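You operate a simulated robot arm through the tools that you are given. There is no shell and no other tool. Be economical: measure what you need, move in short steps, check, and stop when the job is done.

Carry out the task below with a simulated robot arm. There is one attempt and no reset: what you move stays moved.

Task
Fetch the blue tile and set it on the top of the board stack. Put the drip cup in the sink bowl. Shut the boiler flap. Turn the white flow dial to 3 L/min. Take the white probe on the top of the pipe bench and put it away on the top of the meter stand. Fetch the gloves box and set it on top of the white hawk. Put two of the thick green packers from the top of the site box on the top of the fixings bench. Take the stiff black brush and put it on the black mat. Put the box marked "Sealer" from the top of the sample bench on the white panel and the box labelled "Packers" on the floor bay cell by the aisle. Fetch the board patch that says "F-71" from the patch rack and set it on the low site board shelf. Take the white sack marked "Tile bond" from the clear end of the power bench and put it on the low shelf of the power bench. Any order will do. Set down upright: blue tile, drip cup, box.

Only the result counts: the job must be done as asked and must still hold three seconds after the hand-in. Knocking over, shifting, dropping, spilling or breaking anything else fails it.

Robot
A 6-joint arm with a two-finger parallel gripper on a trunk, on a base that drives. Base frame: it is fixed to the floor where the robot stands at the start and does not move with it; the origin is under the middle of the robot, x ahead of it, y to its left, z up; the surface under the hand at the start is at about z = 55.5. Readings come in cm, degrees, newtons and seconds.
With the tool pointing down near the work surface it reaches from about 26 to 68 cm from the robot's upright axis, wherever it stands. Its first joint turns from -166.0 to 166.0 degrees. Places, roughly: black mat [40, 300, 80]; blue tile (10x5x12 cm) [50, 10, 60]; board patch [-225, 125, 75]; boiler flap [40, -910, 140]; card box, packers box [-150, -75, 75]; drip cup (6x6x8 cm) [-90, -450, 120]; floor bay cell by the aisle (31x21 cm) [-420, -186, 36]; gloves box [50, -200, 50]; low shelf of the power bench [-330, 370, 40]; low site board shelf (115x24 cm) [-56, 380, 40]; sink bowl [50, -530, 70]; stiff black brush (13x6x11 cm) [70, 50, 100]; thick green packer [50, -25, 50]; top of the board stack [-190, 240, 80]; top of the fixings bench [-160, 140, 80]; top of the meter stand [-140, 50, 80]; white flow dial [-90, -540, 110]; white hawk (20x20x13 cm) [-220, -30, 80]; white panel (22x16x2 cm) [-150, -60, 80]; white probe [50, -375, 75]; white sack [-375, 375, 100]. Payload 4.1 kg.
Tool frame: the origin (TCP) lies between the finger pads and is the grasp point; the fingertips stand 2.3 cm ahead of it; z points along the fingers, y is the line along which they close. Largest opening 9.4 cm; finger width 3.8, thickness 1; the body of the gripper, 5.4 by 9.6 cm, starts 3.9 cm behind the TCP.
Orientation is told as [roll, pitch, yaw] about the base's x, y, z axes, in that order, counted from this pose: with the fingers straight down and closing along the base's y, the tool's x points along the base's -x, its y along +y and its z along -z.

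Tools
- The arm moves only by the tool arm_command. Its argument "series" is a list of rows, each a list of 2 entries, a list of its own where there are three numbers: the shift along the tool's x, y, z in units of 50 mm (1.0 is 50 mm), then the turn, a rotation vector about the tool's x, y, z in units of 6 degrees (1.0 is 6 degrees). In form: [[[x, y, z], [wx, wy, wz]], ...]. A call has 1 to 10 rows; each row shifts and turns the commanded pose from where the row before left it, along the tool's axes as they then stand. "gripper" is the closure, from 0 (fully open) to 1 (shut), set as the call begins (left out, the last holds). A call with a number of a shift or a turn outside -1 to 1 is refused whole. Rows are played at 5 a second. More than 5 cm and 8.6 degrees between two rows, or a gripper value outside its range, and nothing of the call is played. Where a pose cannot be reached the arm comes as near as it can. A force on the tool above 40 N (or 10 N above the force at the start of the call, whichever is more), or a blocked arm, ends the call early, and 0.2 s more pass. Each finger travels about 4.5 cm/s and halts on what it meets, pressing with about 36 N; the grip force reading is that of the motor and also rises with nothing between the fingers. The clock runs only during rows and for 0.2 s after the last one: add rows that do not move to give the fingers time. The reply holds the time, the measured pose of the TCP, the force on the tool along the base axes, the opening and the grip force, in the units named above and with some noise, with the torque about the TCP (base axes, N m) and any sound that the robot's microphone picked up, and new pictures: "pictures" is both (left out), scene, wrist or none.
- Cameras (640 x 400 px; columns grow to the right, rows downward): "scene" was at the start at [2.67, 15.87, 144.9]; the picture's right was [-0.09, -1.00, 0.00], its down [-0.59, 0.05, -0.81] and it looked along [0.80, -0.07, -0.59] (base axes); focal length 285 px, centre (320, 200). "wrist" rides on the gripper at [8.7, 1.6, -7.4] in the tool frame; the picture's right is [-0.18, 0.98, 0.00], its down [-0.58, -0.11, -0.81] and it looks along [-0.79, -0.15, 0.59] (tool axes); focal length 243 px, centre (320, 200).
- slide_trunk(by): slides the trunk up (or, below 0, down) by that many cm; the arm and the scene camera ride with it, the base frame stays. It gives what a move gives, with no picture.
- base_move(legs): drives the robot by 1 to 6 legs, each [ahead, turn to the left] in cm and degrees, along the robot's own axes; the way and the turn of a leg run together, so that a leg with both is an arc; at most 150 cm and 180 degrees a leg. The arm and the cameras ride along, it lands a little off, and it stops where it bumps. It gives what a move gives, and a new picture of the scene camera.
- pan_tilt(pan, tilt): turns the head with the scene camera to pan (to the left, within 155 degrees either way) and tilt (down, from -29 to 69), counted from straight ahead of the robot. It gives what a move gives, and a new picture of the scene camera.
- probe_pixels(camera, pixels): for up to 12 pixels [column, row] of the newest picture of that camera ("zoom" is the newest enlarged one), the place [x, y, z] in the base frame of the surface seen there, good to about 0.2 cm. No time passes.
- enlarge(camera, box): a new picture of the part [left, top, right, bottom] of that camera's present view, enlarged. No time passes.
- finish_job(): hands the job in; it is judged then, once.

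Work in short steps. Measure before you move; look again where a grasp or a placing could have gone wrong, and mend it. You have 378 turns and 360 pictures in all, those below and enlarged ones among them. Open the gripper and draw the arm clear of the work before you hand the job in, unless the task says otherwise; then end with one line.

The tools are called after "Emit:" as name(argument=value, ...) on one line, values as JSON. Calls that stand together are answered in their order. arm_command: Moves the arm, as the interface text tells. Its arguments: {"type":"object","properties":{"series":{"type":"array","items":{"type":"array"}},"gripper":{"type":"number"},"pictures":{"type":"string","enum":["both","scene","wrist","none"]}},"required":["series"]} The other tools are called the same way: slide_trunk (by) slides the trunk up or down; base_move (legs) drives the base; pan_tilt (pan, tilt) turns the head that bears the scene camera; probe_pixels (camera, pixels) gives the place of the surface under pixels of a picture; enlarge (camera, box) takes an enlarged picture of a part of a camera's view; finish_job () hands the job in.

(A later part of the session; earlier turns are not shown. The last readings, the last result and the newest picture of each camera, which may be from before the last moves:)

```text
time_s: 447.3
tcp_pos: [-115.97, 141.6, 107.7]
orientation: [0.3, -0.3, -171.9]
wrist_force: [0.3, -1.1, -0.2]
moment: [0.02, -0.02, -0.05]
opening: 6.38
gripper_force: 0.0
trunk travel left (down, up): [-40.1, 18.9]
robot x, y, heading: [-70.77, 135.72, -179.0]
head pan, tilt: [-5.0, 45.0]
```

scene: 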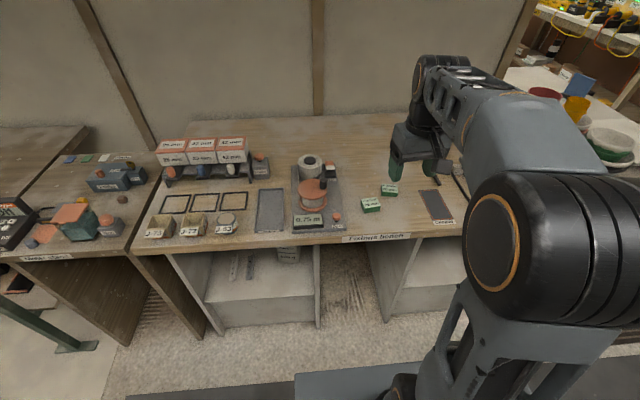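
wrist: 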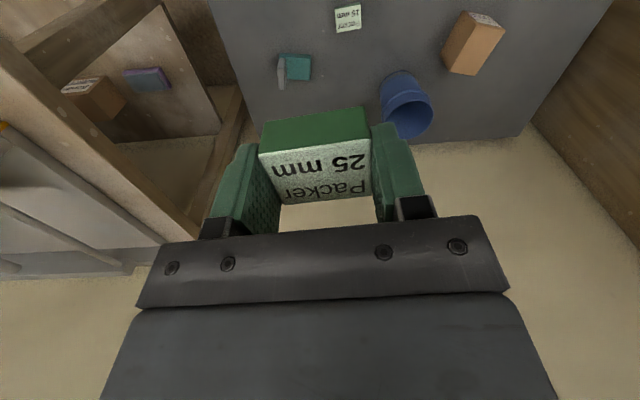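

Both thick packers are on the fixings bench. Next the sample bench: I drive to y≈−62 facing it.

Emit:
arm_command(series=[[[1, 0, 0], [0, 0, 0]], [[0.8, 0, 0], [0, 0, 0]]], gripper=0, pictures="none")

Emit:
base_move(legs=[[-10, 0], [0, 90], [150, 0], [48, 0], [0, -91]])

Emit:
pan_tilt(pan=5, tilt=35)

```text
time_s: 447.9
tcp_pos: [-107.03, 142.95, 107.6]
orientation: [0.1, -0.2, -171.7]
wrist_force: [-0.9, -0.9, -0.2]
moment: [-0.01, -0.01, 0.0]
opening: 9.41
gripper_force: 0.0
trunk travel left (down, up): [-40.1, 18.9]
robot x, y, heading: [-71.06, 135.66, -179.3]
head pan, tilt: [-5.0, 45.0]
```

```text
time_s: 466.4
tcp_pos: [-92.18, -55.66, 107.68]
orientation: [0.3, -0.1, -173.0]
wrist_force: [0.3, 0.2, -0.1]
moment: [0.03, 0.01, 0.05]
opening: 9.38
gripper_force: 0.1
trunk travel left (down, up): [-40.1, 18.9]
robot x, y, heading: [-56.0, -63.76, 179.6]
head pan, tilt: [-5.0, 45.0]
```

scene: 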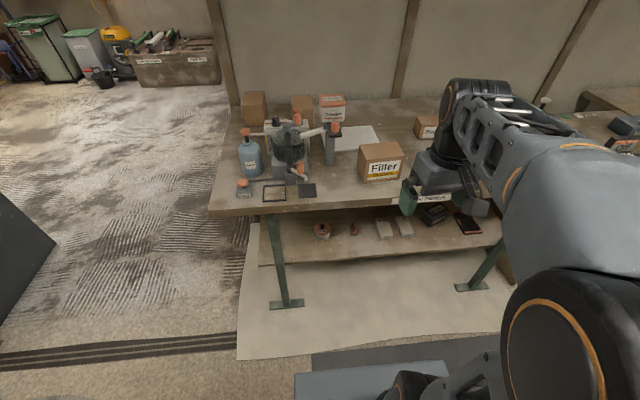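

```text
time_s: 467.1
tcp_pos: [-92.3, -55.69, 107.64]
orientation: [0.2, -0.2, -173.1]
wrist_force: [-0.1, 0.1, 0.4]
moment: [0.0, 0.01, 0.0]
opening: 9.4
gripper_force: 0.1
trunk travel left (down, up): [-40.1, 18.9]
robot x, y, heading: [-55.9, -63.79, 179.5]
head pan, tilt: [5.0, 35.0]
```

scene: 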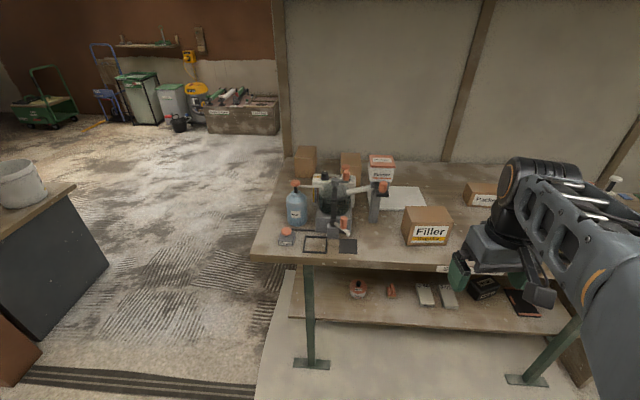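

Boxes visible: "Filler", "Packers", others. I zoom to find "Sealer".

Emit:
enlarge(camera="scene", box=[250, 130, 520, 290])

Emit:
probe_pixels(camera="scene", pixels=[[305, 155], [350, 158], [381, 165], [381, 158], [425, 210], [400, 198], [380, 205], [420, 190], [480, 185], [260, 255], [300, 265], [460, 270]])

```text
2.37 times, centred on (385, 210) of scene
```

zoom: 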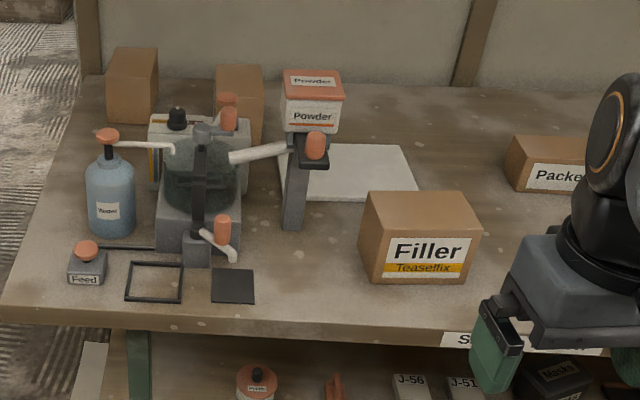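

```text
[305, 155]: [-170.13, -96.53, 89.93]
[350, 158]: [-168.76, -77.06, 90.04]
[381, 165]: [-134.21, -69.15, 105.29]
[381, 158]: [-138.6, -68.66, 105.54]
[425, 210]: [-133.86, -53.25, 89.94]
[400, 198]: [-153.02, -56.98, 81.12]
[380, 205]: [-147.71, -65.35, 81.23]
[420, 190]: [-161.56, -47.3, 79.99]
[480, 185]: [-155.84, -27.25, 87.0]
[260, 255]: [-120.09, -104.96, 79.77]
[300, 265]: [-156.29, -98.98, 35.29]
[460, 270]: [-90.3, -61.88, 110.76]
```

Two boxes at (−170,−96) and (−169,−77) hide their labels. I check the space at the bench's far end (cabinet at left) before driving round.

Emit:
probe_pixels(camera="scene", pixels=[[105, 265], [75, 185], [40, 345], [200, 380], [30, 190], [150, 250], [270, 130], [215, 130], [240, 345]])

```text
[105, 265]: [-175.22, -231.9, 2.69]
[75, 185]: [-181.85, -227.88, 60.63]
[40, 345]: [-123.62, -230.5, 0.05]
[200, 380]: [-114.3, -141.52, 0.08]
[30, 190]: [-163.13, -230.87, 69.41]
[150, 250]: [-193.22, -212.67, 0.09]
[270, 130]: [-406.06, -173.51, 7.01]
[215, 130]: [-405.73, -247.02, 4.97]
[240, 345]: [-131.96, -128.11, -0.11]
```

Gap between the cabinet (y −230) and bench (y −105) is wide. I drive round to the bench's end.

Emit:
base_move(legs=[[0, 90], [103, 0], [0, -90], [110, 0], [0, -90]])

Emit:
pan_tilt(pan=10, tilt=38)

```text
time_s: 489.1
tcp_pos: [-155.72, -129.12, 107.62]
orientation: [0.1, -0.2, 97.6]
wrist_force: [-0.3, 0.4, 0.1]
moment: [0.02, -0.02, -0.02]
opening: 9.39
gripper_force: 0.1
trunk travel left (down, up): [-40.1, 18.9]
robot x, y, heading: [-163.74, -165.68, 89.9]
head pan, tilt: [5.0, 35.0]
```

scene: 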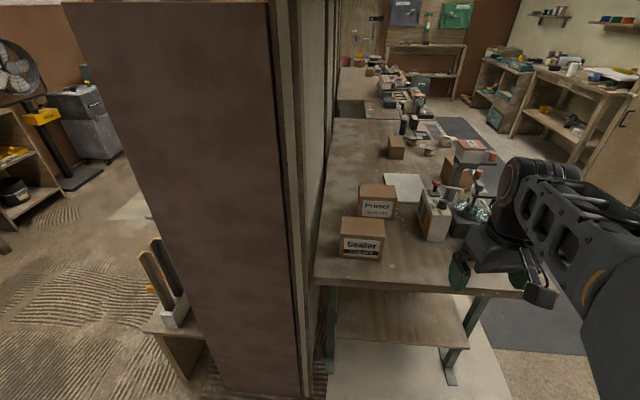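

```text
time_s: 489.7
tcp_pos: [-155.68, -128.96, 107.59]
orientation: [0.2, -0.2, 97.6]
wrist_force: [-1.1, -0.4, 0.8]
moment: [0.0, 0.02, 0.01]
opening: 9.42
gripper_force: 0.1
trunk travel left (down, up): [-40.1, 18.9]
robot x, y, heading: [-163.41, -165.56, 90.1]
head pan, tilt: [10.0, 38.0]
```

scene: 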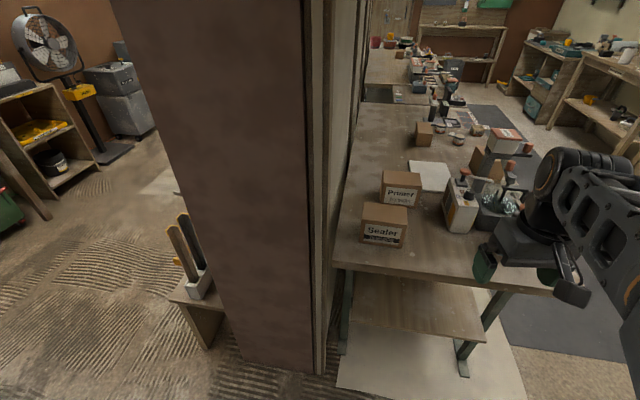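

"Sealer" is the near box at (385,225). I zoom and probe it and the white panel.

Emit:
enlarge(camera="scene", box=[330, 140, 490, 260])

Emit:
probe_pixels(camera="scene", pixels=[[364, 204], [408, 208], [402, 228], [361, 224], [384, 215], [390, 173], [420, 177], [410, 163], [446, 165], [430, 178], [413, 180], [330, 210]])

```text
3.33 times, centred on (410, 200) of scene
```

zoom: 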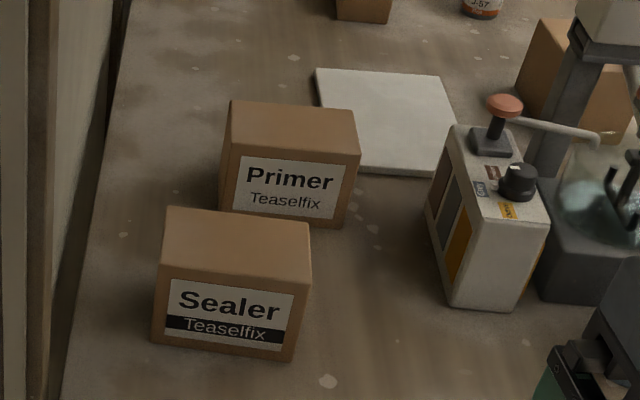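

```text
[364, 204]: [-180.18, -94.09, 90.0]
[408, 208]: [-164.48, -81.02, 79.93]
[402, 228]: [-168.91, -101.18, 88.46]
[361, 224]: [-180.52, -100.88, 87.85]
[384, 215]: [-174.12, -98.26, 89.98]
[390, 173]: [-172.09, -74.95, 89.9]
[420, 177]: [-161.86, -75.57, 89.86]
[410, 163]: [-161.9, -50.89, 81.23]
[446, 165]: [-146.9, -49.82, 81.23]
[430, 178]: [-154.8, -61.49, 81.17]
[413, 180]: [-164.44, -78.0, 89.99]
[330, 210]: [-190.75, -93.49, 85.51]
```

Sealer: x −180.3…−168.7, y −101.2…−93.7, top z 90. I'll grip it across y from above; rotate the gripper +82° and advance the base 8 cm.

Emit:
arm_command(series=[[[0, 0, 0], [0, 0, -1]], [[0, 0, 0], [0, 0, -1]], [[0, 0, 0], [0, 0, -1]], [[0, 0, 0], [0, 0, -1]], [[0, 0, 0], [0, 0, -1]], [[0, 0, 0], [0, 0, -1]], [[0, 0, 0], [0, 0, -1]]], gripper=0, pictures="none")

Emit:
arm_command(series=[[[0, 0, 0], [0, 0, -1]], [[0, 0, 0], [0, 0, -1]], [[0, 0, 0], [0, 0, -1]], [[0, 0, 0], [0, 0, -1]], [[0, 0, 0], [0, 0, -1]], [[0, 0, 0], [0, 0, -1]], [[0, 0, 0], [0, 0, -0.5]]], pictures="none")

Emit:
base_move(legs=[[8, 0]])

```text
time_s: 491.3
tcp_pos: [-155.73, -129.0, 107.57]
orientation: [0.0, -0.2, 139.6]
wrist_force: [0.0, 0.8, 0.1]
moment: [0.01, 0.0, -0.02]
opening: 9.38
gripper_force: 0.0
trunk travel left (down, up): [-40.1, 18.9]
robot x, y, heading: [-163.15, -165.71, 90.2]
head pan, tilt: [10.0, 38.0]
```

```text
time_s: 492.9
tcp_pos: [-155.75, -129.02, 107.59]
orientation: [-0.2, -0.3, 178.7]
wrist_force: [0.4, 0.2, -0.8]
moment: [0.03, 0.03, 0.02]
opening: 9.41
gripper_force: 0.1
trunk travel left (down, up): [-40.1, 18.9]
robot x, y, heading: [-163.38, -165.33, 90.3]
head pan, tilt: [10.0, 38.0]
```

```text
time_s: 494.0
tcp_pos: [-155.64, -120.92, 107.49]
orientation: [-0.3, -0.2, 178.6]
wrist_force: [-0.1, 0.1, -0.7]
moment: [0.02, -0.02, -0.01]
opening: 9.43
gripper_force: 0.0
trunk travel left (down, up): [-40.1, 18.9]
robot x, y, heading: [-163.32, -157.7, 90.2]
head pan, tilt: [10.0, 38.0]
```

scene: 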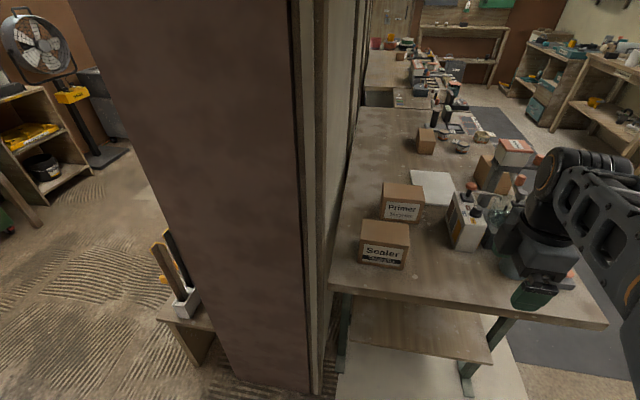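

I move over the Sealer box.

Emit:
arm_command(series=[[[-0.557, -0.657, 0], [0, 0, 0]], [[-0.557, -0.657, 0], [0, 0, 0]], [[-0.557, -0.657, 0], [0, 0, 0]], [[-0.557, -0.657, 0], [0, 0, 0]], [[-0.557, -0.657, 0], [0, 0, 0]], [[-0.557, -0.657, 0], [0, 0, 0]], [[-0.557, -0.657, 0], [0, 0, 0]]], pictures="both")

```text
time_s: 495.6
tcp_pos: [-174.7, -97.34, 107.8]
orientation: [-0.1, -0.2, 178.7]
wrist_force: [-0.2, -0.2, -0.3]
moment: [0.01, -0.02, 0.01]
opening: 9.38
gripper_force: 0.1
trunk travel left (down, up): [-40.1, 18.9]
robot x, y, heading: [-163.54, -157.56, 90.5]
head pan, tilt: [10.0, 38.0]
```

scene: 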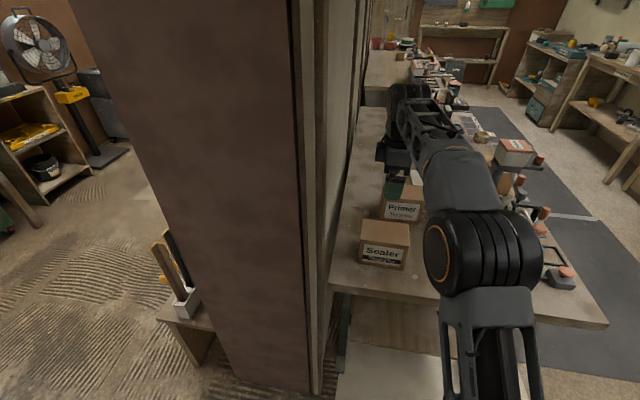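
wrist: 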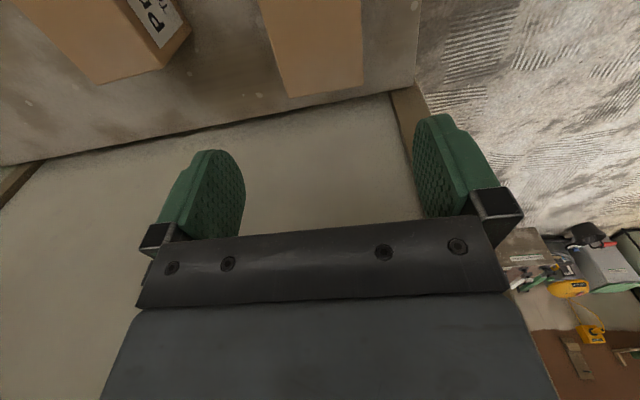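

I verify the box top edges in the wrist view.

Emit:
probe_pixels(camera="wrist", pixels=[[268, 15], [358, 10], [310, 10], [292, 90], [340, 60], [280, 60]])

```text
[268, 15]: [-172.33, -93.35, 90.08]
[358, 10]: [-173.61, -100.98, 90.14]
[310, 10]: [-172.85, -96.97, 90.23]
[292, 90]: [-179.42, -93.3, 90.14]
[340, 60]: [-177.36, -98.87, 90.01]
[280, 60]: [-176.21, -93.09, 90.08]
```

Centred within 2 mm. I descend to z≈86.6 and grip.

Emit:
arm_command(series=[[[0, -0.03, 1], [0, 0, 0]], [[0, 0, 1], [0, 0, 0]], [[0, 0, 1], [0, 0, 0]], [[0, 0, 0.8], [0, 0, 0]], [[0, 0, 0.44], [0, 0, 0]]], pictures="none")

Emit:
arm_command(series=[[[0, 0, 0], [0, 0, 0]], [[0, 0, 0], [0, 0, 0]], [[0, 0, 0], [0, 0, 0]], [[0, 0, -0.4], [0, 0, 0]], [[0, 0, -1], [0, 0, 0]], [[0, 0, -1], [0, 0, 0]], [[0, 0, -1], [0, 0, 0]], [[0, 0, -1], [0, 0, 0]]], gripper=1, pictures="wrist")

```text
time_s: 496.8
tcp_pos: [-174.92, -97.17, 86.36]
orientation: [-0.3, -0.3, 178.6]
wrist_force: [-0.3, 0.3, 0.2]
moment: [-0.02, 0.02, -0.01]
opening: 9.4
gripper_force: 0.0
trunk travel left (down, up): [-40.1, 18.9]
robot x, y, heading: [-163.23, -157.59, 90.3]
head pan, tilt: [10.0, 38.0]
```

```text
time_s: 498.6
tcp_pos: [-174.75, -97.3, 108.77]
orientation: [0.0, -0.2, 178.7]
wrist_force: [0.1, -0.3, -5.0]
moment: [0.0, 0.05, 0.01]
opening: 8.48
gripper_force: 35.5
trunk travel left (down, up): [-40.1, 18.9]
robot x, y, heading: [-163.53, -157.51, 90.2]
head pan, tilt: [10.0, 38.0]
```

wrist: 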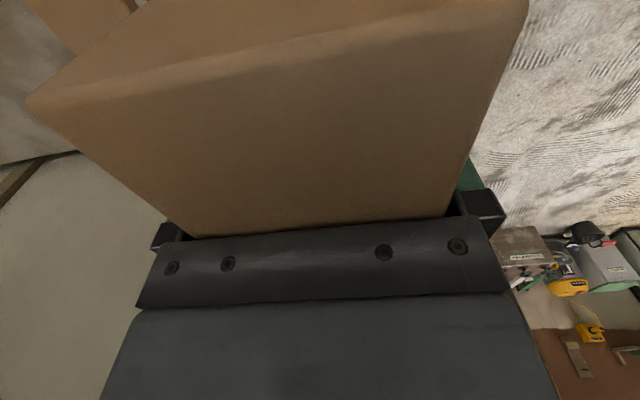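

Sealer held. I retract, and drive round to the bench front at y≈−57.

Emit:
arm_command(series=[[[0.557, 0.657, 0], [0, 0, 0]], [[0.557, 0.657, 0], [0, 0, 0]], [[0.557, 0.657, 0], [0, 0, 0]], [[0.557, 0.657, 0], [0, 0, 0]], [[0.557, 0.657, 0], [0, 0, 0]], [[0.557, 0.657, 0], [0, 0, 0]], [[0.557, 0.657, 0], [0, 0, 0]], [[0, 0, -0.6], [0, 0, 0]]], pictures="none")

Emit:
base_move(legs=[[-8, 0], [0, -90], [105, 0], [0, 90], [107, 0], [0, 90]])

Emit:
pan_tilt(pan=0, tilt=38)

```text
time_s: 500.4
tcp_pos: [-155.79, -120.81, 111.49]
orientation: [-0.1, -0.2, 178.6]
wrist_force: [-0.6, 0.2, -4.1]
moment: [0.02, 0.04, 0.02]
opening: 8.5
gripper_force: 35.9
trunk travel left (down, up): [-40.1, 18.9]
robot x, y, heading: [-163.15, -157.37, 90.3]
head pan, tilt: [10.0, 38.0]
```

```text
time_s: 523.0
tcp_pos: [-97.92, -45.33, 111.46]
orientation: [-0.2, -0.4, -90.6]
wrist_force: [0.4, -0.6, -4.4]
moment: [-0.07, 0.01, 0.04]
opening: 8.52
gripper_force: 35.8
trunk travel left (down, up): [-40.1, 18.9]
robot x, y, heading: [-60.78, -52.43, -178.6]
head pan, tilt: [10.0, 38.0]
```

scene: 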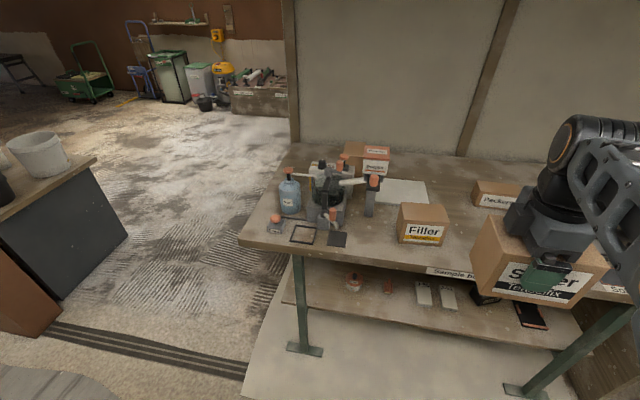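

```text
time_s: 523.7
tcp_pos: [-97.88, -45.28, 111.61]
orientation: [0.0, -0.3, -90.5]
wrist_force: [0.0, 0.4, -4.8]
moment: [-0.04, 0.02, -0.01]
opening: 8.5
gripper_force: 36.1
trunk travel left (down, up): [-40.1, 18.9]
robot x, y, heading: [-60.71, -52.73, -179.0]
head pan, tilt: [0.0, 38.0]
```

scene: 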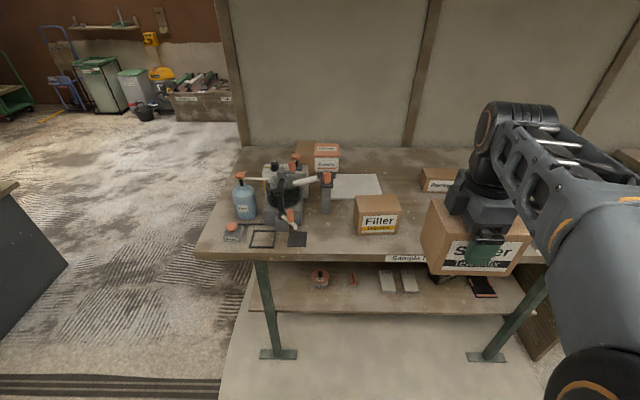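

I probe the panel corners and nearby obstacles.

Emit:
enlarge(camera="scene", box=[280, 135, 440, 245])

Emit:
probe_pixels(camera="scene", pixels=[[340, 175], [378, 174], [382, 192], [345, 197], [360, 185], [335, 190], [326, 175], [325, 210], [355, 200], [400, 202], [330, 148], [356, 230]])

```text
3.64 times, centred on (360, 190) of scene
```

zoom: 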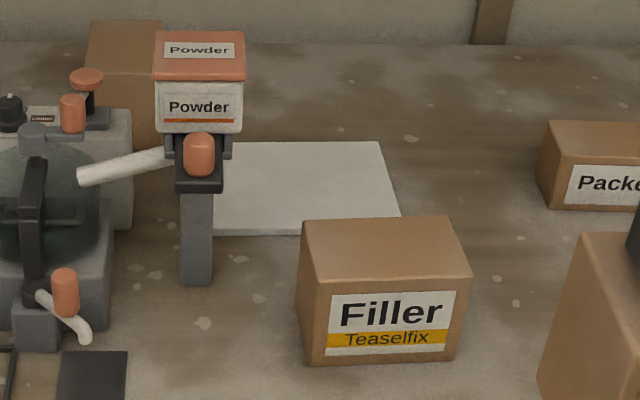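

```text
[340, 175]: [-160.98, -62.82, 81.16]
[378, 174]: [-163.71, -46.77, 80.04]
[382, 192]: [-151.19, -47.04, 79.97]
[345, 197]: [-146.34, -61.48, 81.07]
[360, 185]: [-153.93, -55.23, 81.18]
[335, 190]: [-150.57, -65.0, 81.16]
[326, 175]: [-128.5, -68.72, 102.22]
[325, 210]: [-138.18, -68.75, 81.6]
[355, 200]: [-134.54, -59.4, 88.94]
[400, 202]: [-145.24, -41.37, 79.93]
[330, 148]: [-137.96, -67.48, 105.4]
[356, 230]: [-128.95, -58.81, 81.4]
```

Panel spans x −162…−146, y −69…−47. I advance the base 27 cm and move the box above (−154, −55).

Emit:
base_move(legs=[[27, 0]])

Emit:
arm_command(series=[[[-0.277, -0.83, 0], [0, 0, 0]], [[-0.277, -0.83, 0], [0, 0, 0]], [[-0.277, -0.83, 0], [0, 0, 0]], [[-0.277, -0.83, 0], [0, 0, 0]], [[-0.277, -0.83, 0], [0, 0, 0]], [[-0.277, -0.83, 0], [0, 0, 0]], [[-0.277, -0.83, 0], [0, 0, 0]]], pictures="scene")

```text
time_s: 525.7
tcp_pos: [-125.26, -45.93, 111.42]
orientation: [-0.1, -0.3, -90.5]
wrist_force: [0.6, -0.7, -4.0]
moment: [-0.02, 0.0, 0.0]
opening: 8.48
gripper_force: 36.3
trunk travel left (down, up): [-40.1, 18.9]
robot x, y, heading: [-88.45, -52.94, -178.8]
head pan, tilt: [0.0, 38.0]
```

scene: 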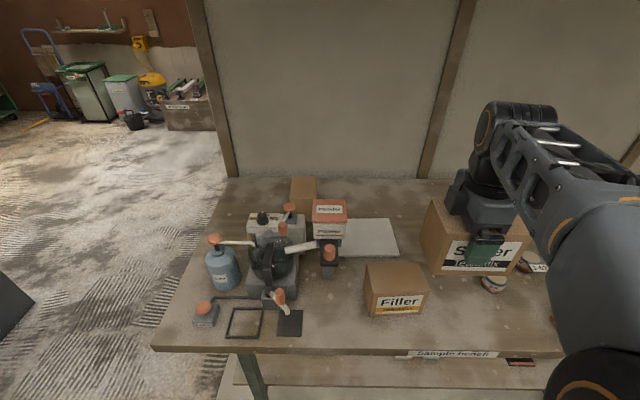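

```text
time_s: 527.3
tcp_pos: [-151.56, -54.97, 110.53]
orientation: [-0.1, -0.4, -90.4]
wrist_force: [0.7, 0.2, -3.3]
moment: [-0.05, 0.04, 0.01]
opening: 8.48
gripper_force: 35.8
out of reach, approached as far as the arm can: row 7
trunk travel left (down, up): [-40.1, 18.9]
robot x, y, heading: [-88.51, -53.35, -178.8]
head pan, tilt: [0.0, 38.0]
```

scene: 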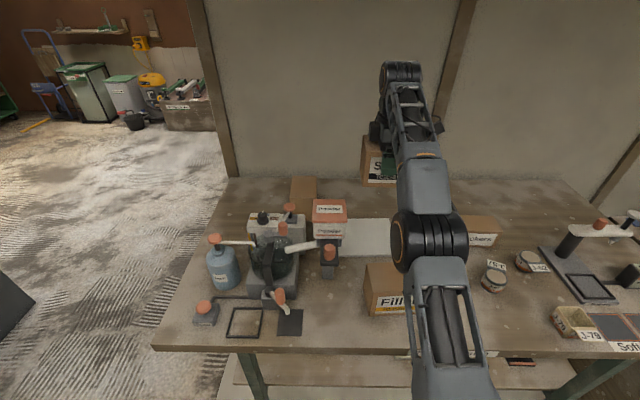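

I lower 14 cm, then push 2.4 cm further back.

Emit:
arm_command(series=[[[0, 0, 1], [0, 0, 0]], [[0, 0, 1], [0, 0, 0]], [[0, 0, 0.8], [0, 0, 0]], [[0, -0.48, 0], [0, 0, 0]]], pictures="both")

```text
time_s: 528.3
tcp_pos: [-154.18, -55.1, 96.66]
orientation: [-0.2, -0.3, -90.6]
wrist_force: [0.2, 0.4, -4.4]
moment: [-0.04, 0.01, -0.01]
opening: 8.49
gripper_force: 36.1
trunk travel left (down, up): [-40.1, 18.9]
robot x, y, heading: [-88.49, -53.0, -179.1]
head pan, tilt: [0.0, 38.0]
```

scene: 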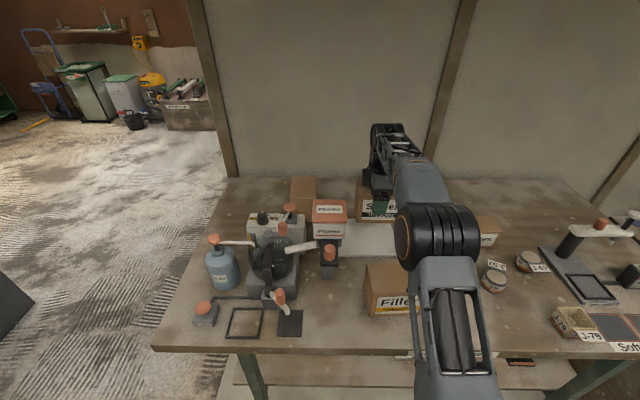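
wrist: 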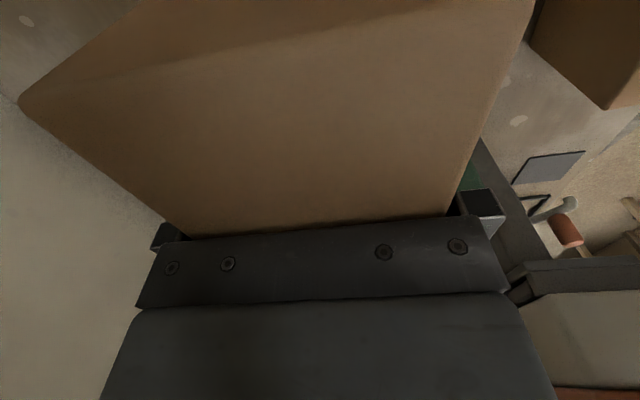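

I lower to contact on the panel (z≈87.5).

Emit:
arm_command(series=[[[0, 0, 0.8], [0, 0, 0]], [[0, 0, 0.8], [0, 0, 0]], [[0, 0, 0.14], [0, 0, 0]], [[0, 0, 0.05], [0, 0, 0]], [[0, 0, 0.03], [0, 0, 0]]], pictures="none")

```text
time_s: 529.5
tcp_pos: [-154.16, -55.09, 87.61]
orientation: [-0.1, -0.4, -90.5]
wrist_force: [-0.2, 0.2, -4.5]
moment: [0.03, -0.03, -0.02]
opening: 8.52
gripper_force: 36.0
trunk travel left (down, up): [-40.1, 18.9]
robot x, y, heading: [-88.25, -53.06, -178.6]
head pan, tilt: [0.0, 38.0]
```

Emit:
arm_command(series=[[[0, 0, 0.03], [0, 0, 0]], [[0, 0, 0.02], [0, 0, 0]]], pictures="none")

Emit:
arm_command(series=[[[0, 0, 0], [0, 0, 0]], [[0, 0, 0], [0, 0, 0]], [[0, 0, -0.5], [0, 0, 0]], [[0, 0, -1], [0, 0, 0]], [[0, 0, -1], [0, 0, 0]], [[0, 0, -1], [0, 0, 0]], [[0, 0, -1], [0, 0, 0]]], gripper=0, pictures="both")

```text
time_s: 530.1
tcp_pos: [-154.1, -55.16, 87.6]
orientation: [-0.2, -0.3, -90.5]
wrist_force: [3.0, 0.1, 12.9]
moment: [0.3, -0.92, -0.02]
opening: 8.48
gripper_force: 35.5
trunk travel left (down, up): [-40.1, 18.9]
robot x, y, heading: [-88.28, -53.22, -178.7]
head pan, tilt: [0.0, 38.0]
```

```text
time_s: 531.7
tcp_pos: [-152.73, -54.78, 108.74]
orientation: [-0.1, -0.2, -90.4]
wrist_force: [-0.6, -0.3, -0.3]
moment: [0.01, -0.06, 0.01]
opening: 9.41
gripper_force: 0.1
out of reach, approached as far as the arm can: row 7
trunk travel left (down, up): [-40.1, 18.9]
robot x, y, heading: [-88.4, -52.82, -179.0]
head pan, tilt: [0.0, 38.0]
```

scene: 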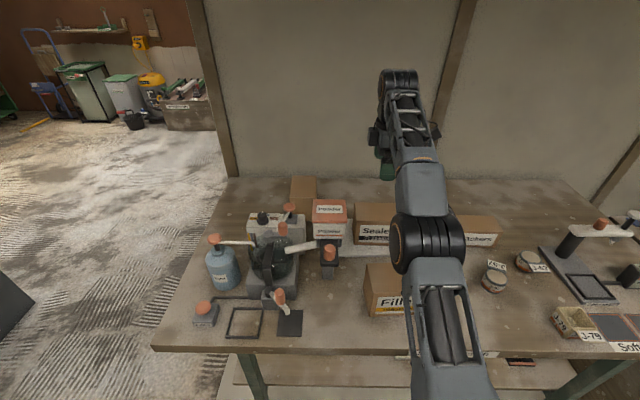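
wrist: 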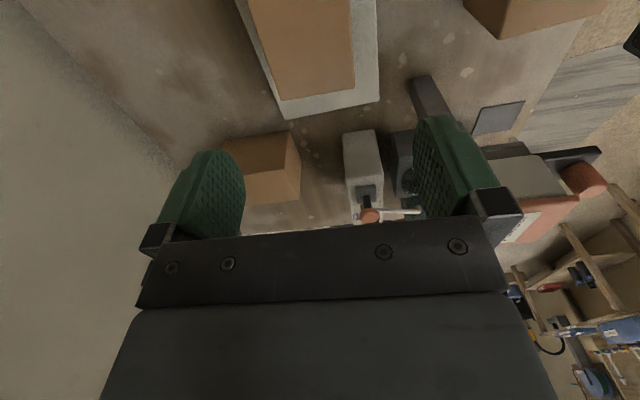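

Sealer rests on the panel. Now the "Packers" box: I probe it.

Emit:
arm_command(series=[[[0, 1, 0], [0, 0, 0]], [[0, 1, 0], [0, 0, 0]], [[0, 1, 0], [0, 0, 0]], [[0, 1, 0], [0, 0, 0]], [[-0.5, 0.5, 0], [0, 0, 0]]], pictures="scene")

Emit:
enlarge(camera="scene", box=[340, 180, 560, 320])

```text
time_s: 532.9
tcp_pos: [-130.0, -57.66, 108.98]
orientation: [-0.2, -0.3, -90.6]
wrist_force: [0.1, -0.2, -0.1]
moment: [0.01, -0.02, 0.0]
opening: 9.39
gripper_force: 0.1
trunk travel left (down, up): [-40.1, 18.9]
robot x, y, heading: [-88.49, -52.99, -178.9]
head pan, tilt: [0.0, 38.0]
```

scene: 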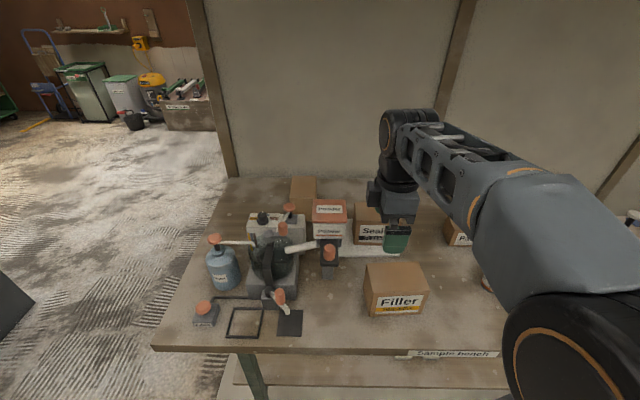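

```text
2.86 times, centred on (450, 250) of scene
```

zoom: 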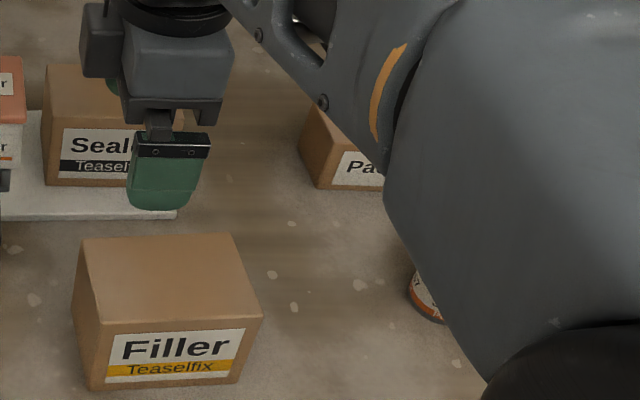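

I move the hand over the Packers box's area and look with the wrist camera.

Emit:
arm_command(series=[[[1, 0, 0], [0, 0, 0]], [[1, 0, 0], [0, 0, 0]], [[1, 0, 0], [0, 0, 0]], [[1, 0, 0], [0, 0, 0]], [[1, 0, 0], [0, 0, 0]], [[1, 0, 0], [0, 0, 0]], [[1, 0, 0], [0, 0, 0]], [[0, -1, 0], [0, 0, 0]], [[0, -1, 0], [0, 0, 0]]], pictures="both")

```text
time_s: 534.9
tcp_pos: [-139.76, -22.63, 108.86]
orientation: [-0.2, -0.3, -90.6]
wrist_force: [0.2, 0.4, 0.5]
moment: [0.06, 0.01, -0.04]
opening: 9.38
gripper_force: 0.1
trunk travel left (down, up): [-40.1, 18.9]
robot x, y, heading: [-88.51, -52.97, -178.9]
head pan, tilt: [0.0, 38.0]
```

scene: 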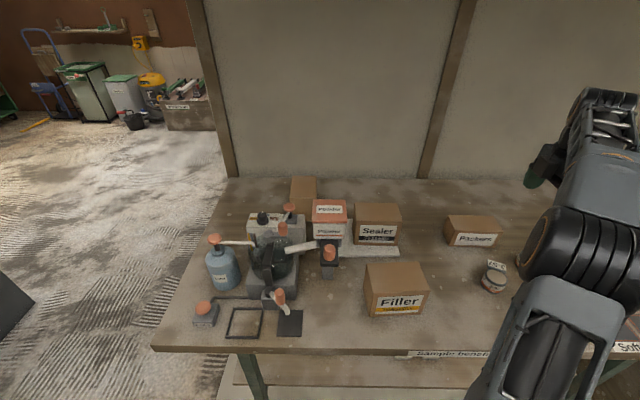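
wrist: 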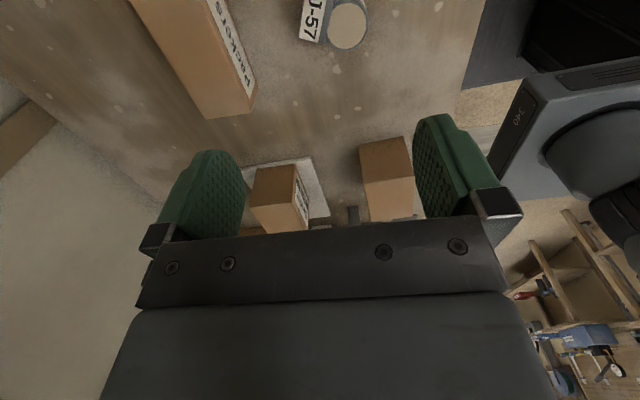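

Packers box now fully visible at scene (473,231). I probe it.

Emit:
enlarge(camera="scene", box=[430, 200, 530, 260])

Emit:
probe_pixels(camera="scene", pixels=[[449, 218], [493, 217], [455, 232], [500, 232], [475, 225], [449, 245], [470, 238]])

```text
6.40 times, centred on (480, 230) of scene
```

zoom: 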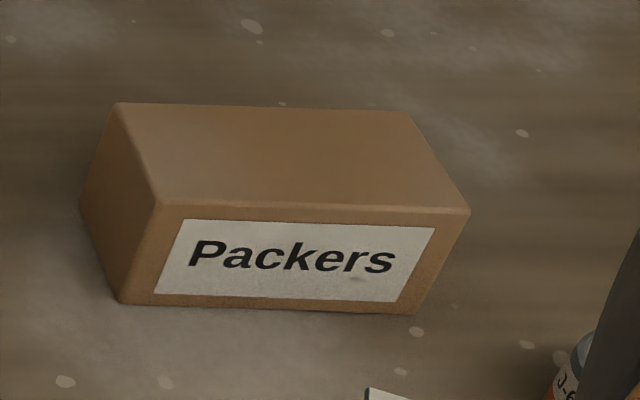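

```text
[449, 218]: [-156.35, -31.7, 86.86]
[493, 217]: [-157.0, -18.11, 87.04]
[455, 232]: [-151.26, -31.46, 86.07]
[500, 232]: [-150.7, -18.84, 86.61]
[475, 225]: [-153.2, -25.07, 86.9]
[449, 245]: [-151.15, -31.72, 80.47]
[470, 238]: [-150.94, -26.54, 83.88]
```

Box: x −157.3…−150.8, y −32…−18.5, top 87. I lower and move above (−154, −25.3).

Emit:
arm_command(series=[[[0, 0, 1], [0, 0, 0]], [[0, 0, 1], [0, 0, 0]], [[-0.54, 0, 0], [0, 0, 0]], [[0, -0.95, 0], [0, 0, 0]], [[0, -0.95, 0], [0, 0, 0]], [[0, -0.95, 0], [0, 0, 0]]], pictures="wrist")

```text
time_s: 536.3
tcp_pos: [-150.76, -26.25, 98.02]
orientation: [0.0, -0.3, -90.4]
wrist_force: [0.6, 0.8, -0.4]
moment: [0.01, -0.02, 0.0]
opening: 9.41
gripper_force: 0.0
out of reach, approached as far as the arm can: row 6
trunk travel left (down, up): [-40.1, 18.9]
robot x, y, heading: [-88.2, -52.95, -178.9]
head pan, tilt: [0.0, 38.0]
```

wrist: 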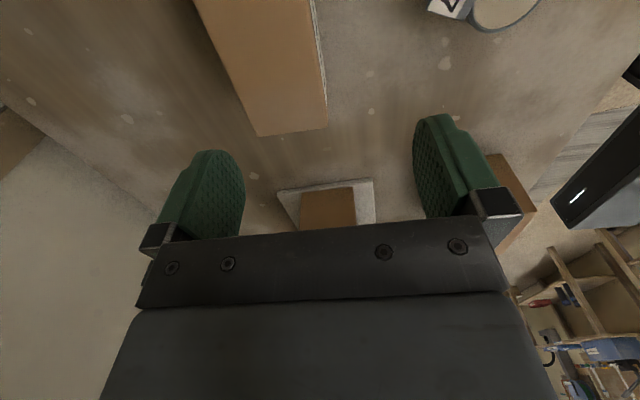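

I nudge the base 2.5 cm forward and complete the move at a lower height.

Emit:
base_move(legs=[[2.5, 0]])

Emit:
arm_command(series=[[[0, 0, 0.8], [0, 0, 0]], [[0.1, -0.2, 0], [0, 0, 0]]], pictures="wrist")

```text
time_s: 537.1
tcp_pos: [-153.23, -26.24, 98.13]
orientation: [-0.1, -0.3, -90.5]
wrist_force: [-0.2, -0.7, -0.5]
moment: [-0.01, -0.04, -0.02]
opening: 9.39
gripper_force: 0.1
trunk travel left (down, up): [-40.1, 18.9]
robot x, y, heading: [-91.29, -52.92, -178.6]
head pan, tilt: [0.0, 38.0]
```

scene: 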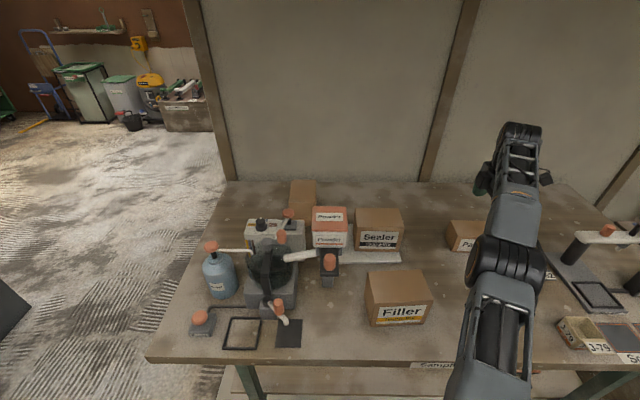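

```text
time_s: 537.7
tcp_pos: [-154.2, -25.65, 94.24]
orientation: [-0.2, -0.2, -90.4]
wrist_force: [-0.1, 0.7, -0.1]
moment: [0.01, 0.03, -0.02]
opening: 9.41
gripper_force: 0.1
trunk travel left (down, up): [-40.1, 18.9]
robot x, y, heading: [-90.58, -53.41, -178.8]
head pan, tilt: [0.0, 38.0]
```

wrist: 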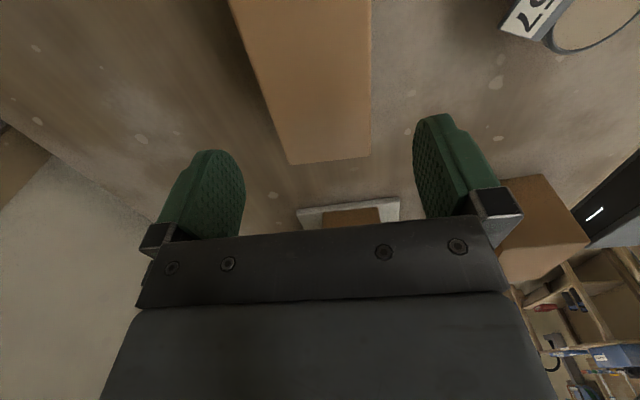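

Centred. I descend to z≈84, grip and lift.

Emit:
arm_command(series=[[[0, 0, 0.8], [0, 0, 0]], [[0, 0, 0.8], [0, 0, 0]], [[0, 0, 0.42], [0, 0, 0]]], pictures="none")

Emit:
arm_command(series=[[[0, 0, 0], [0, 0, 0]], [[0, 0, 0], [0, 0, 0]], [[0, 0, 0], [0, 0, 0]], [[0, 0, 0], [0, 0, 0]], [[0, 0, -0.8], [0, 0, 0]], [[0, 0, -0.8], [0, 0, 0]], [[0, 0.9, -0.4], [0, 0, 0]], [[0, 0.6, -0.8], [0, 0, 0]], [[0, 0.5, -0.8], [0, 0, 0]], [[0, 0.5, -0.8], [0, 0, 0]]], gripper=1, pictures="both")

```text
time_s: 538.5
tcp_pos: [-154.39, -25.81, 83.98]
orientation: [-0.2, -0.3, -90.5]
wrist_force: [0.0, 0.0, 0.2]
moment: [0.0, 0.02, -0.02]
opening: 9.38
gripper_force: 0.1
trunk travel left (down, up): [-40.1, 18.9]
robot x, y, heading: [-91.14, -53.24, -178.8]
head pan, tilt: [0.0, 38.0]
```

```text
time_s: 540.7
tcp_pos: [-141.71, -25.89, 106.18]
orientation: [-0.1, -0.3, -90.4]
wrist_force: [-0.5, 0.3, -3.3]
moment: [0.0, -0.05, -0.02]
opening: 6.99
gripper_force: 35.9
trunk travel left (down, up): [-40.1, 18.9]
robot x, y, heading: [-91.08, -53.26, -178.9]
head pan, tilt: [0.0, 38.0]
```

scene: 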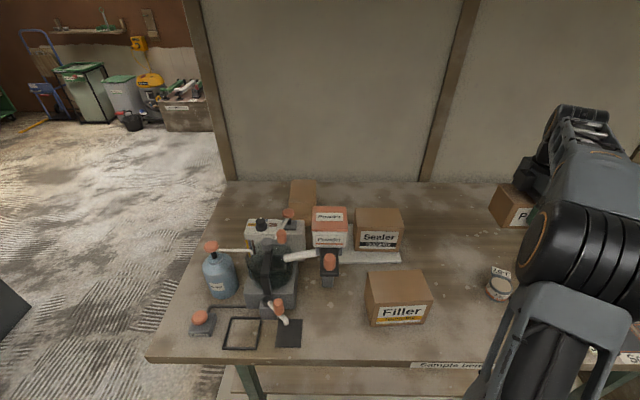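
wrist: 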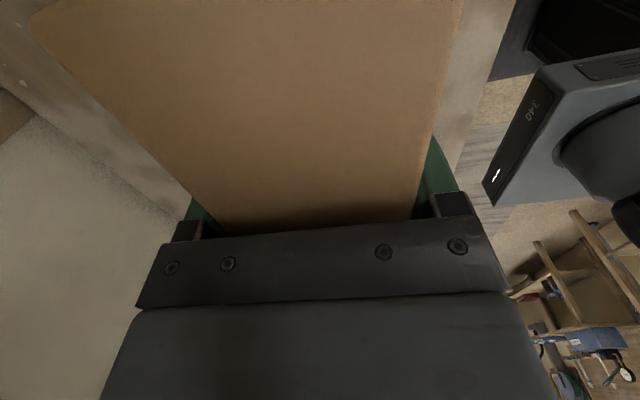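

Packers box held. I retract and drive toward the floor bay.

Emit:
arm_command(series=[[[-0.5, 0.8, 0], [0, 0, 0]], [[-0.5, 0.8, 0], [0, 0, 0]], [[-0.5, 0.8, 0], [0, 0, 0]], [[-0.5, 0.8, 0], [0, 0, 0]]], pictures="none")

Emit:
base_move(legs=[[-30, 0], [0, 90], [127, 0], [0, -90], [150, 0]])

Emit:
pan_tilt(pan=0, tilt=30)

```text
time_s: 541.7
tcp_pos: [-125.72, -36.09, 106.03]
orientation: [-0.3, -0.3, -90.6]
wrist_force: [0.1, 0.0, -2.8]
moment: [-0.05, -0.02, 0.01]
opening: 6.98
gripper_force: 35.8
trunk travel left (down, up): [-40.1, 18.9]
robot x, y, heading: [-90.78, -53.52, -178.7]
head pan, tilt: [0.0, 38.0]
```

```text
time_s: 564.6
tcp_pos: [-243.1, -167.74, 106.16]
orientation: [0.0, -0.3, -89.6]
wrist_force: [0.9, 0.3, -1.8]
moment: [-0.01, -0.03, 0.0]
opening: 6.98
gripper_force: 36.0
trunk travel left (down, up): [-40.1, 18.9]
robot x, y, heading: [-207.75, -184.64, -178.1]
head pan, tilt: [0.0, 38.0]
```

scene: 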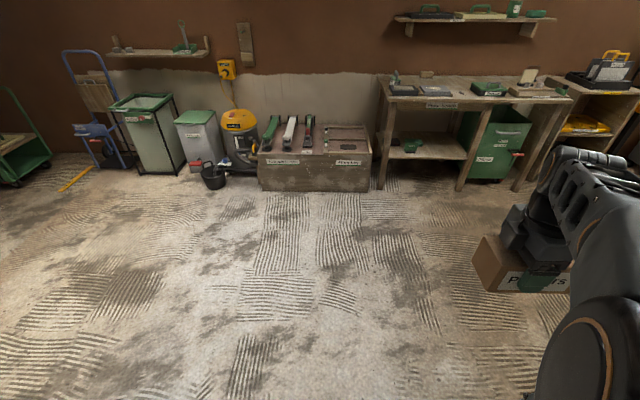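

```text
time_s: 565.3
tcp_pos: [-243.13, -167.73, 106.04]
orientation: [-0.1, -0.4, -89.7]
wrist_force: [-0.1, 0.3, -2.6]
moment: [-0.03, 0.02, 0.01]
opening: 6.96
gripper_force: 36.0
trunk travel left (down, up): [-40.1, 18.9]
robot x, y, heading: [-207.82, -184.55, -178.1]
head pan, tilt: [0.0, 30.0]
```

scene: 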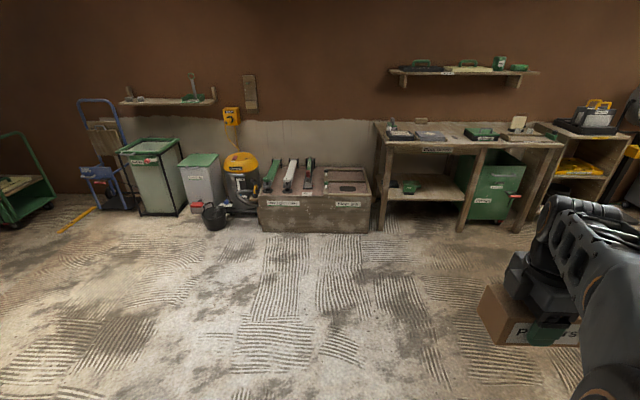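

I zoom on the floor bay.

Emit:
enlarge(camera="scene", box=[240, 140, 400, 240])

Emit:
probe_pixels(camera="scene", pixels=[[328, 174], [362, 172], [322, 192], [372, 190], [345, 182], [345, 171], [315, 220], [350, 195], [345, 188], [305, 175]])

```text
4.00 times, centred on (320, 190) of scene
```

zoom: 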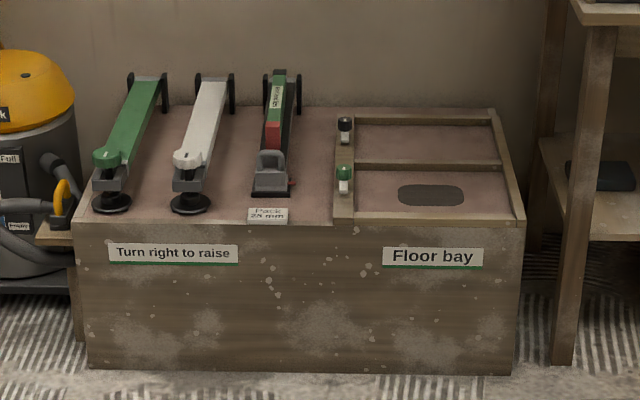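

```text
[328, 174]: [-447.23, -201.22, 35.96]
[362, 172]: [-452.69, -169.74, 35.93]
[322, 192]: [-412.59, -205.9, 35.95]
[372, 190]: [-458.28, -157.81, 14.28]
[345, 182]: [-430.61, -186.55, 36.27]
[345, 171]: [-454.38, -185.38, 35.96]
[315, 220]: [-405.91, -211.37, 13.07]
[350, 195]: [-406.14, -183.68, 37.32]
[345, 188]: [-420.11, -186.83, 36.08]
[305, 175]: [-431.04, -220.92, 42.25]
```

The aisle-side cell (dark pad) is around (−420, −186), floor z 36. I drive 148 cm ahead and lower the trunk.

Emit:
base_move(legs=[[148, 0]])

Emit:
slide_trunk(by=-25)

Emit:
pan_tilt(pan=-5, tilt=48)

```text
time_s: 572.6
tcp_pos: [-389.87, -168.73, 106.16]
orientation: [-0.1, -0.3, -91.8]
wrist_force: [0.1, -0.3, -3.2]
moment: [-0.04, 0.0, 0.01]
opening: 6.99
gripper_force: 35.9
trunk travel left (down, up): [-40.1, 18.9]
robot x, y, heading: [-355.12, -186.55, 179.9]
head pan, tilt: [0.0, 30.0]
```

scene: 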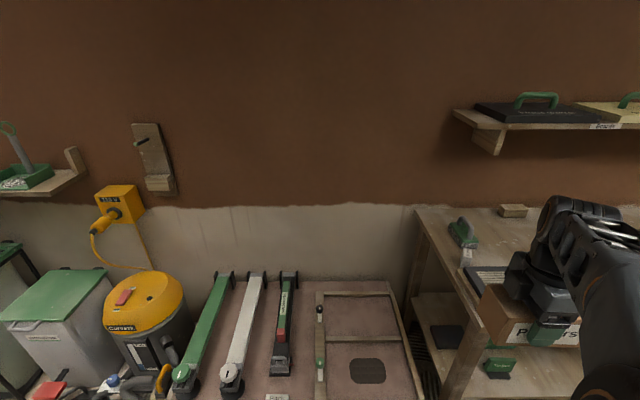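

```text
time_s: 575.2
tcp_pos: [-390.1, -168.96, 80.99]
orientation: [0.0, -0.4, -91.8]
wrist_force: [-0.5, -0.5, -1.7]
moment: [-0.05, 0.02, 0.02]
opening: 6.96
gripper_force: 35.8
trunk travel left (down, up): [-15.1, 43.9]
robot x, y, heading: [-355.57, -186.58, 180.2]
head pan, tilt: [0.0, 30.0]
```

```text
time_s: 576.0
tcp_pos: [-389.97, -168.94, 81.13]
orientation: [-0.2, -0.2, -91.8]
wrist_force: [-0.1, -0.2, -2.5]
moment: [-0.05, -0.02, -0.03]
opening: 6.98
gripper_force: 35.9
trunk travel left (down, up): [-15.1, 43.9]
robot x, y, heading: [-355.24, -186.5, 180.0]
head pan, tilt: [-5.0, 48.0]
```

scene: 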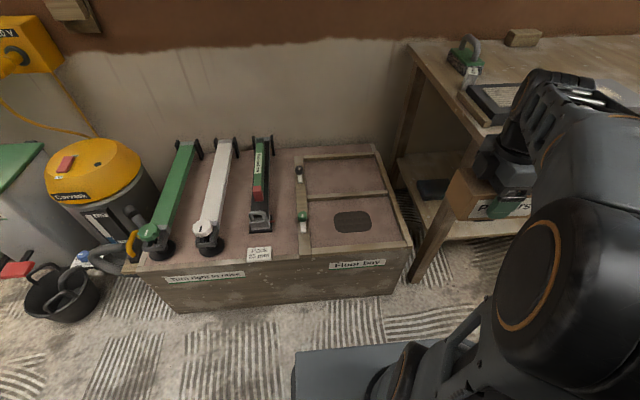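

I probe the aisle cell's corners.

Emit:
probe_pixels(camera="scene", pixels=[[312, 248], [402, 240], [388, 200], [314, 205], [352, 221], [303, 215], [304, 230], [345, 192]])

Emit:
arm_command(series=[[[-0.9, 0, 0], [0, 0, 0]], [[-0.9, 0, 0], [0, 0, 0]], [[-0.9, 0, 0], [0, 0, 0]], [[-0.7, 0, 0], [0, 0, 0]], [[0, -1, 0], [0, 0, 0]], [[0, -1, 0], [0, 0, 0]], [[0, -1, 0], [0, 0, 0]], [[0, -1, 0], [0, 0, 0]], [[0, -1, 0], [0, 0, 0]], [[0, -1, 0], [0, 0, 0]]], pictures="scene")

```text
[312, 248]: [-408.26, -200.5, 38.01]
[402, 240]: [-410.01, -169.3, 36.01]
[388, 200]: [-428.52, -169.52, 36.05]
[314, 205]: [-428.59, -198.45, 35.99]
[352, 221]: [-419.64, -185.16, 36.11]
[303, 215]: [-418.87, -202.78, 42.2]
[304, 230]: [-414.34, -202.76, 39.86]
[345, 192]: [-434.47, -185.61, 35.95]
```

```text
time_s: 578.2
tcp_pos: [-420.27, -185.09, 81.42]
orientation: [-0.1, -0.3, -91.8]
wrist_force: [2.0, -0.5, 0.1]
moment: [-0.01, 0.1, -0.02]
opening: 6.98
gripper_force: 35.4
trunk travel left (down, up): [-15.1, 43.9]
robot x, y, heading: [-355.67, -186.42, 180.0]
head pan, tilt: [-5.0, 48.0]
```

scene: 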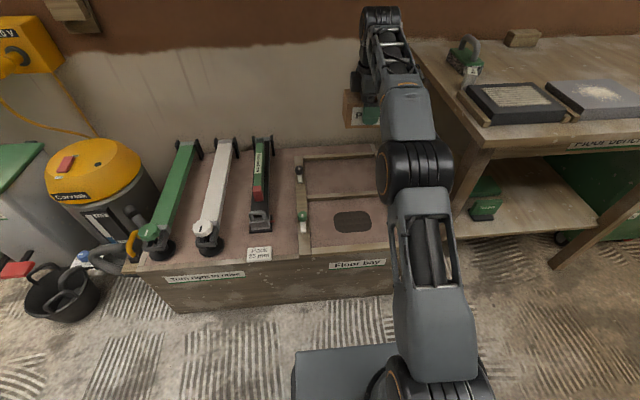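

Directly above the aisle cell centre. I lower 40 cm.

Emit:
arm_command(series=[[[0, 0, 1], [0, 0, 0]], [[0, 0, 1], [0, 0, 0]], [[0, 0, 1], [0, 0, 0]], [[0, 0, 1], [0, 0, 0]], [[0, 0, 1], [0, 0, 0]], [[0, 0, 1], [0, 0, 0]], [[0, 0, 1], [0, 0, 0]], [[0, 0, 0.6], [0, 0, 0]]], pictures="scene")

```text
time_s: 580.0
tcp_pos: [-420.9, -185.23, 43.44]
orientation: [-0.2, -0.3, -91.8]
wrist_force: [0.3, 0.2, -0.8]
moment: [0.0, 0.05, 0.01]
opening: 6.99
gripper_force: 36.3
trunk travel left (down, up): [-15.1, 43.9]
robot x, y, heading: [-355.7, -186.73, 179.8]
head pan, tilt: [-5.0, 48.0]
```

scene: 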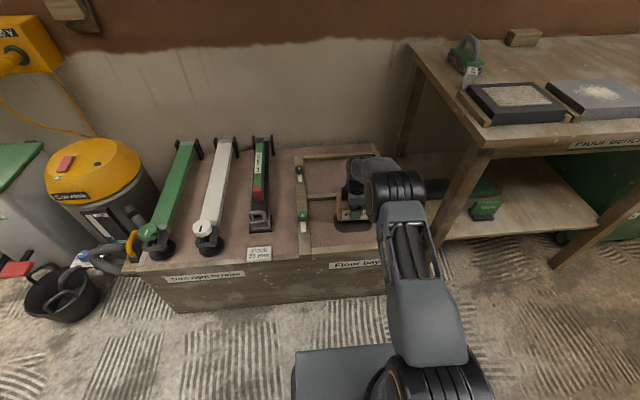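

Emit:
arm_command(series=[[[0, 0, 0.45], [0, 0, 0]], [[0, 0, 0.12], [0, 0, 0]], [[0, 0, 0.06], [0, 0, 0]], [[0, 0, 0.04], [0, 0, 0]]], pictures="none")

```text
time_s: 581.0
tcp_pos: [-420.72, -185.29, 39.88]
orientation: [-0.1, -0.3, -91.8]
wrist_force: [1.5, 1.3, -0.1]
moment: [0.19, -0.1, -0.07]
opening: 6.97
gripper_force: 35.9
trunk travel left (down, up): [-15.1, 43.9]
robot x, y, heading: [-355.62, -186.59, 180.1]
head pan, tilt: [-5.0, 48.0]
```

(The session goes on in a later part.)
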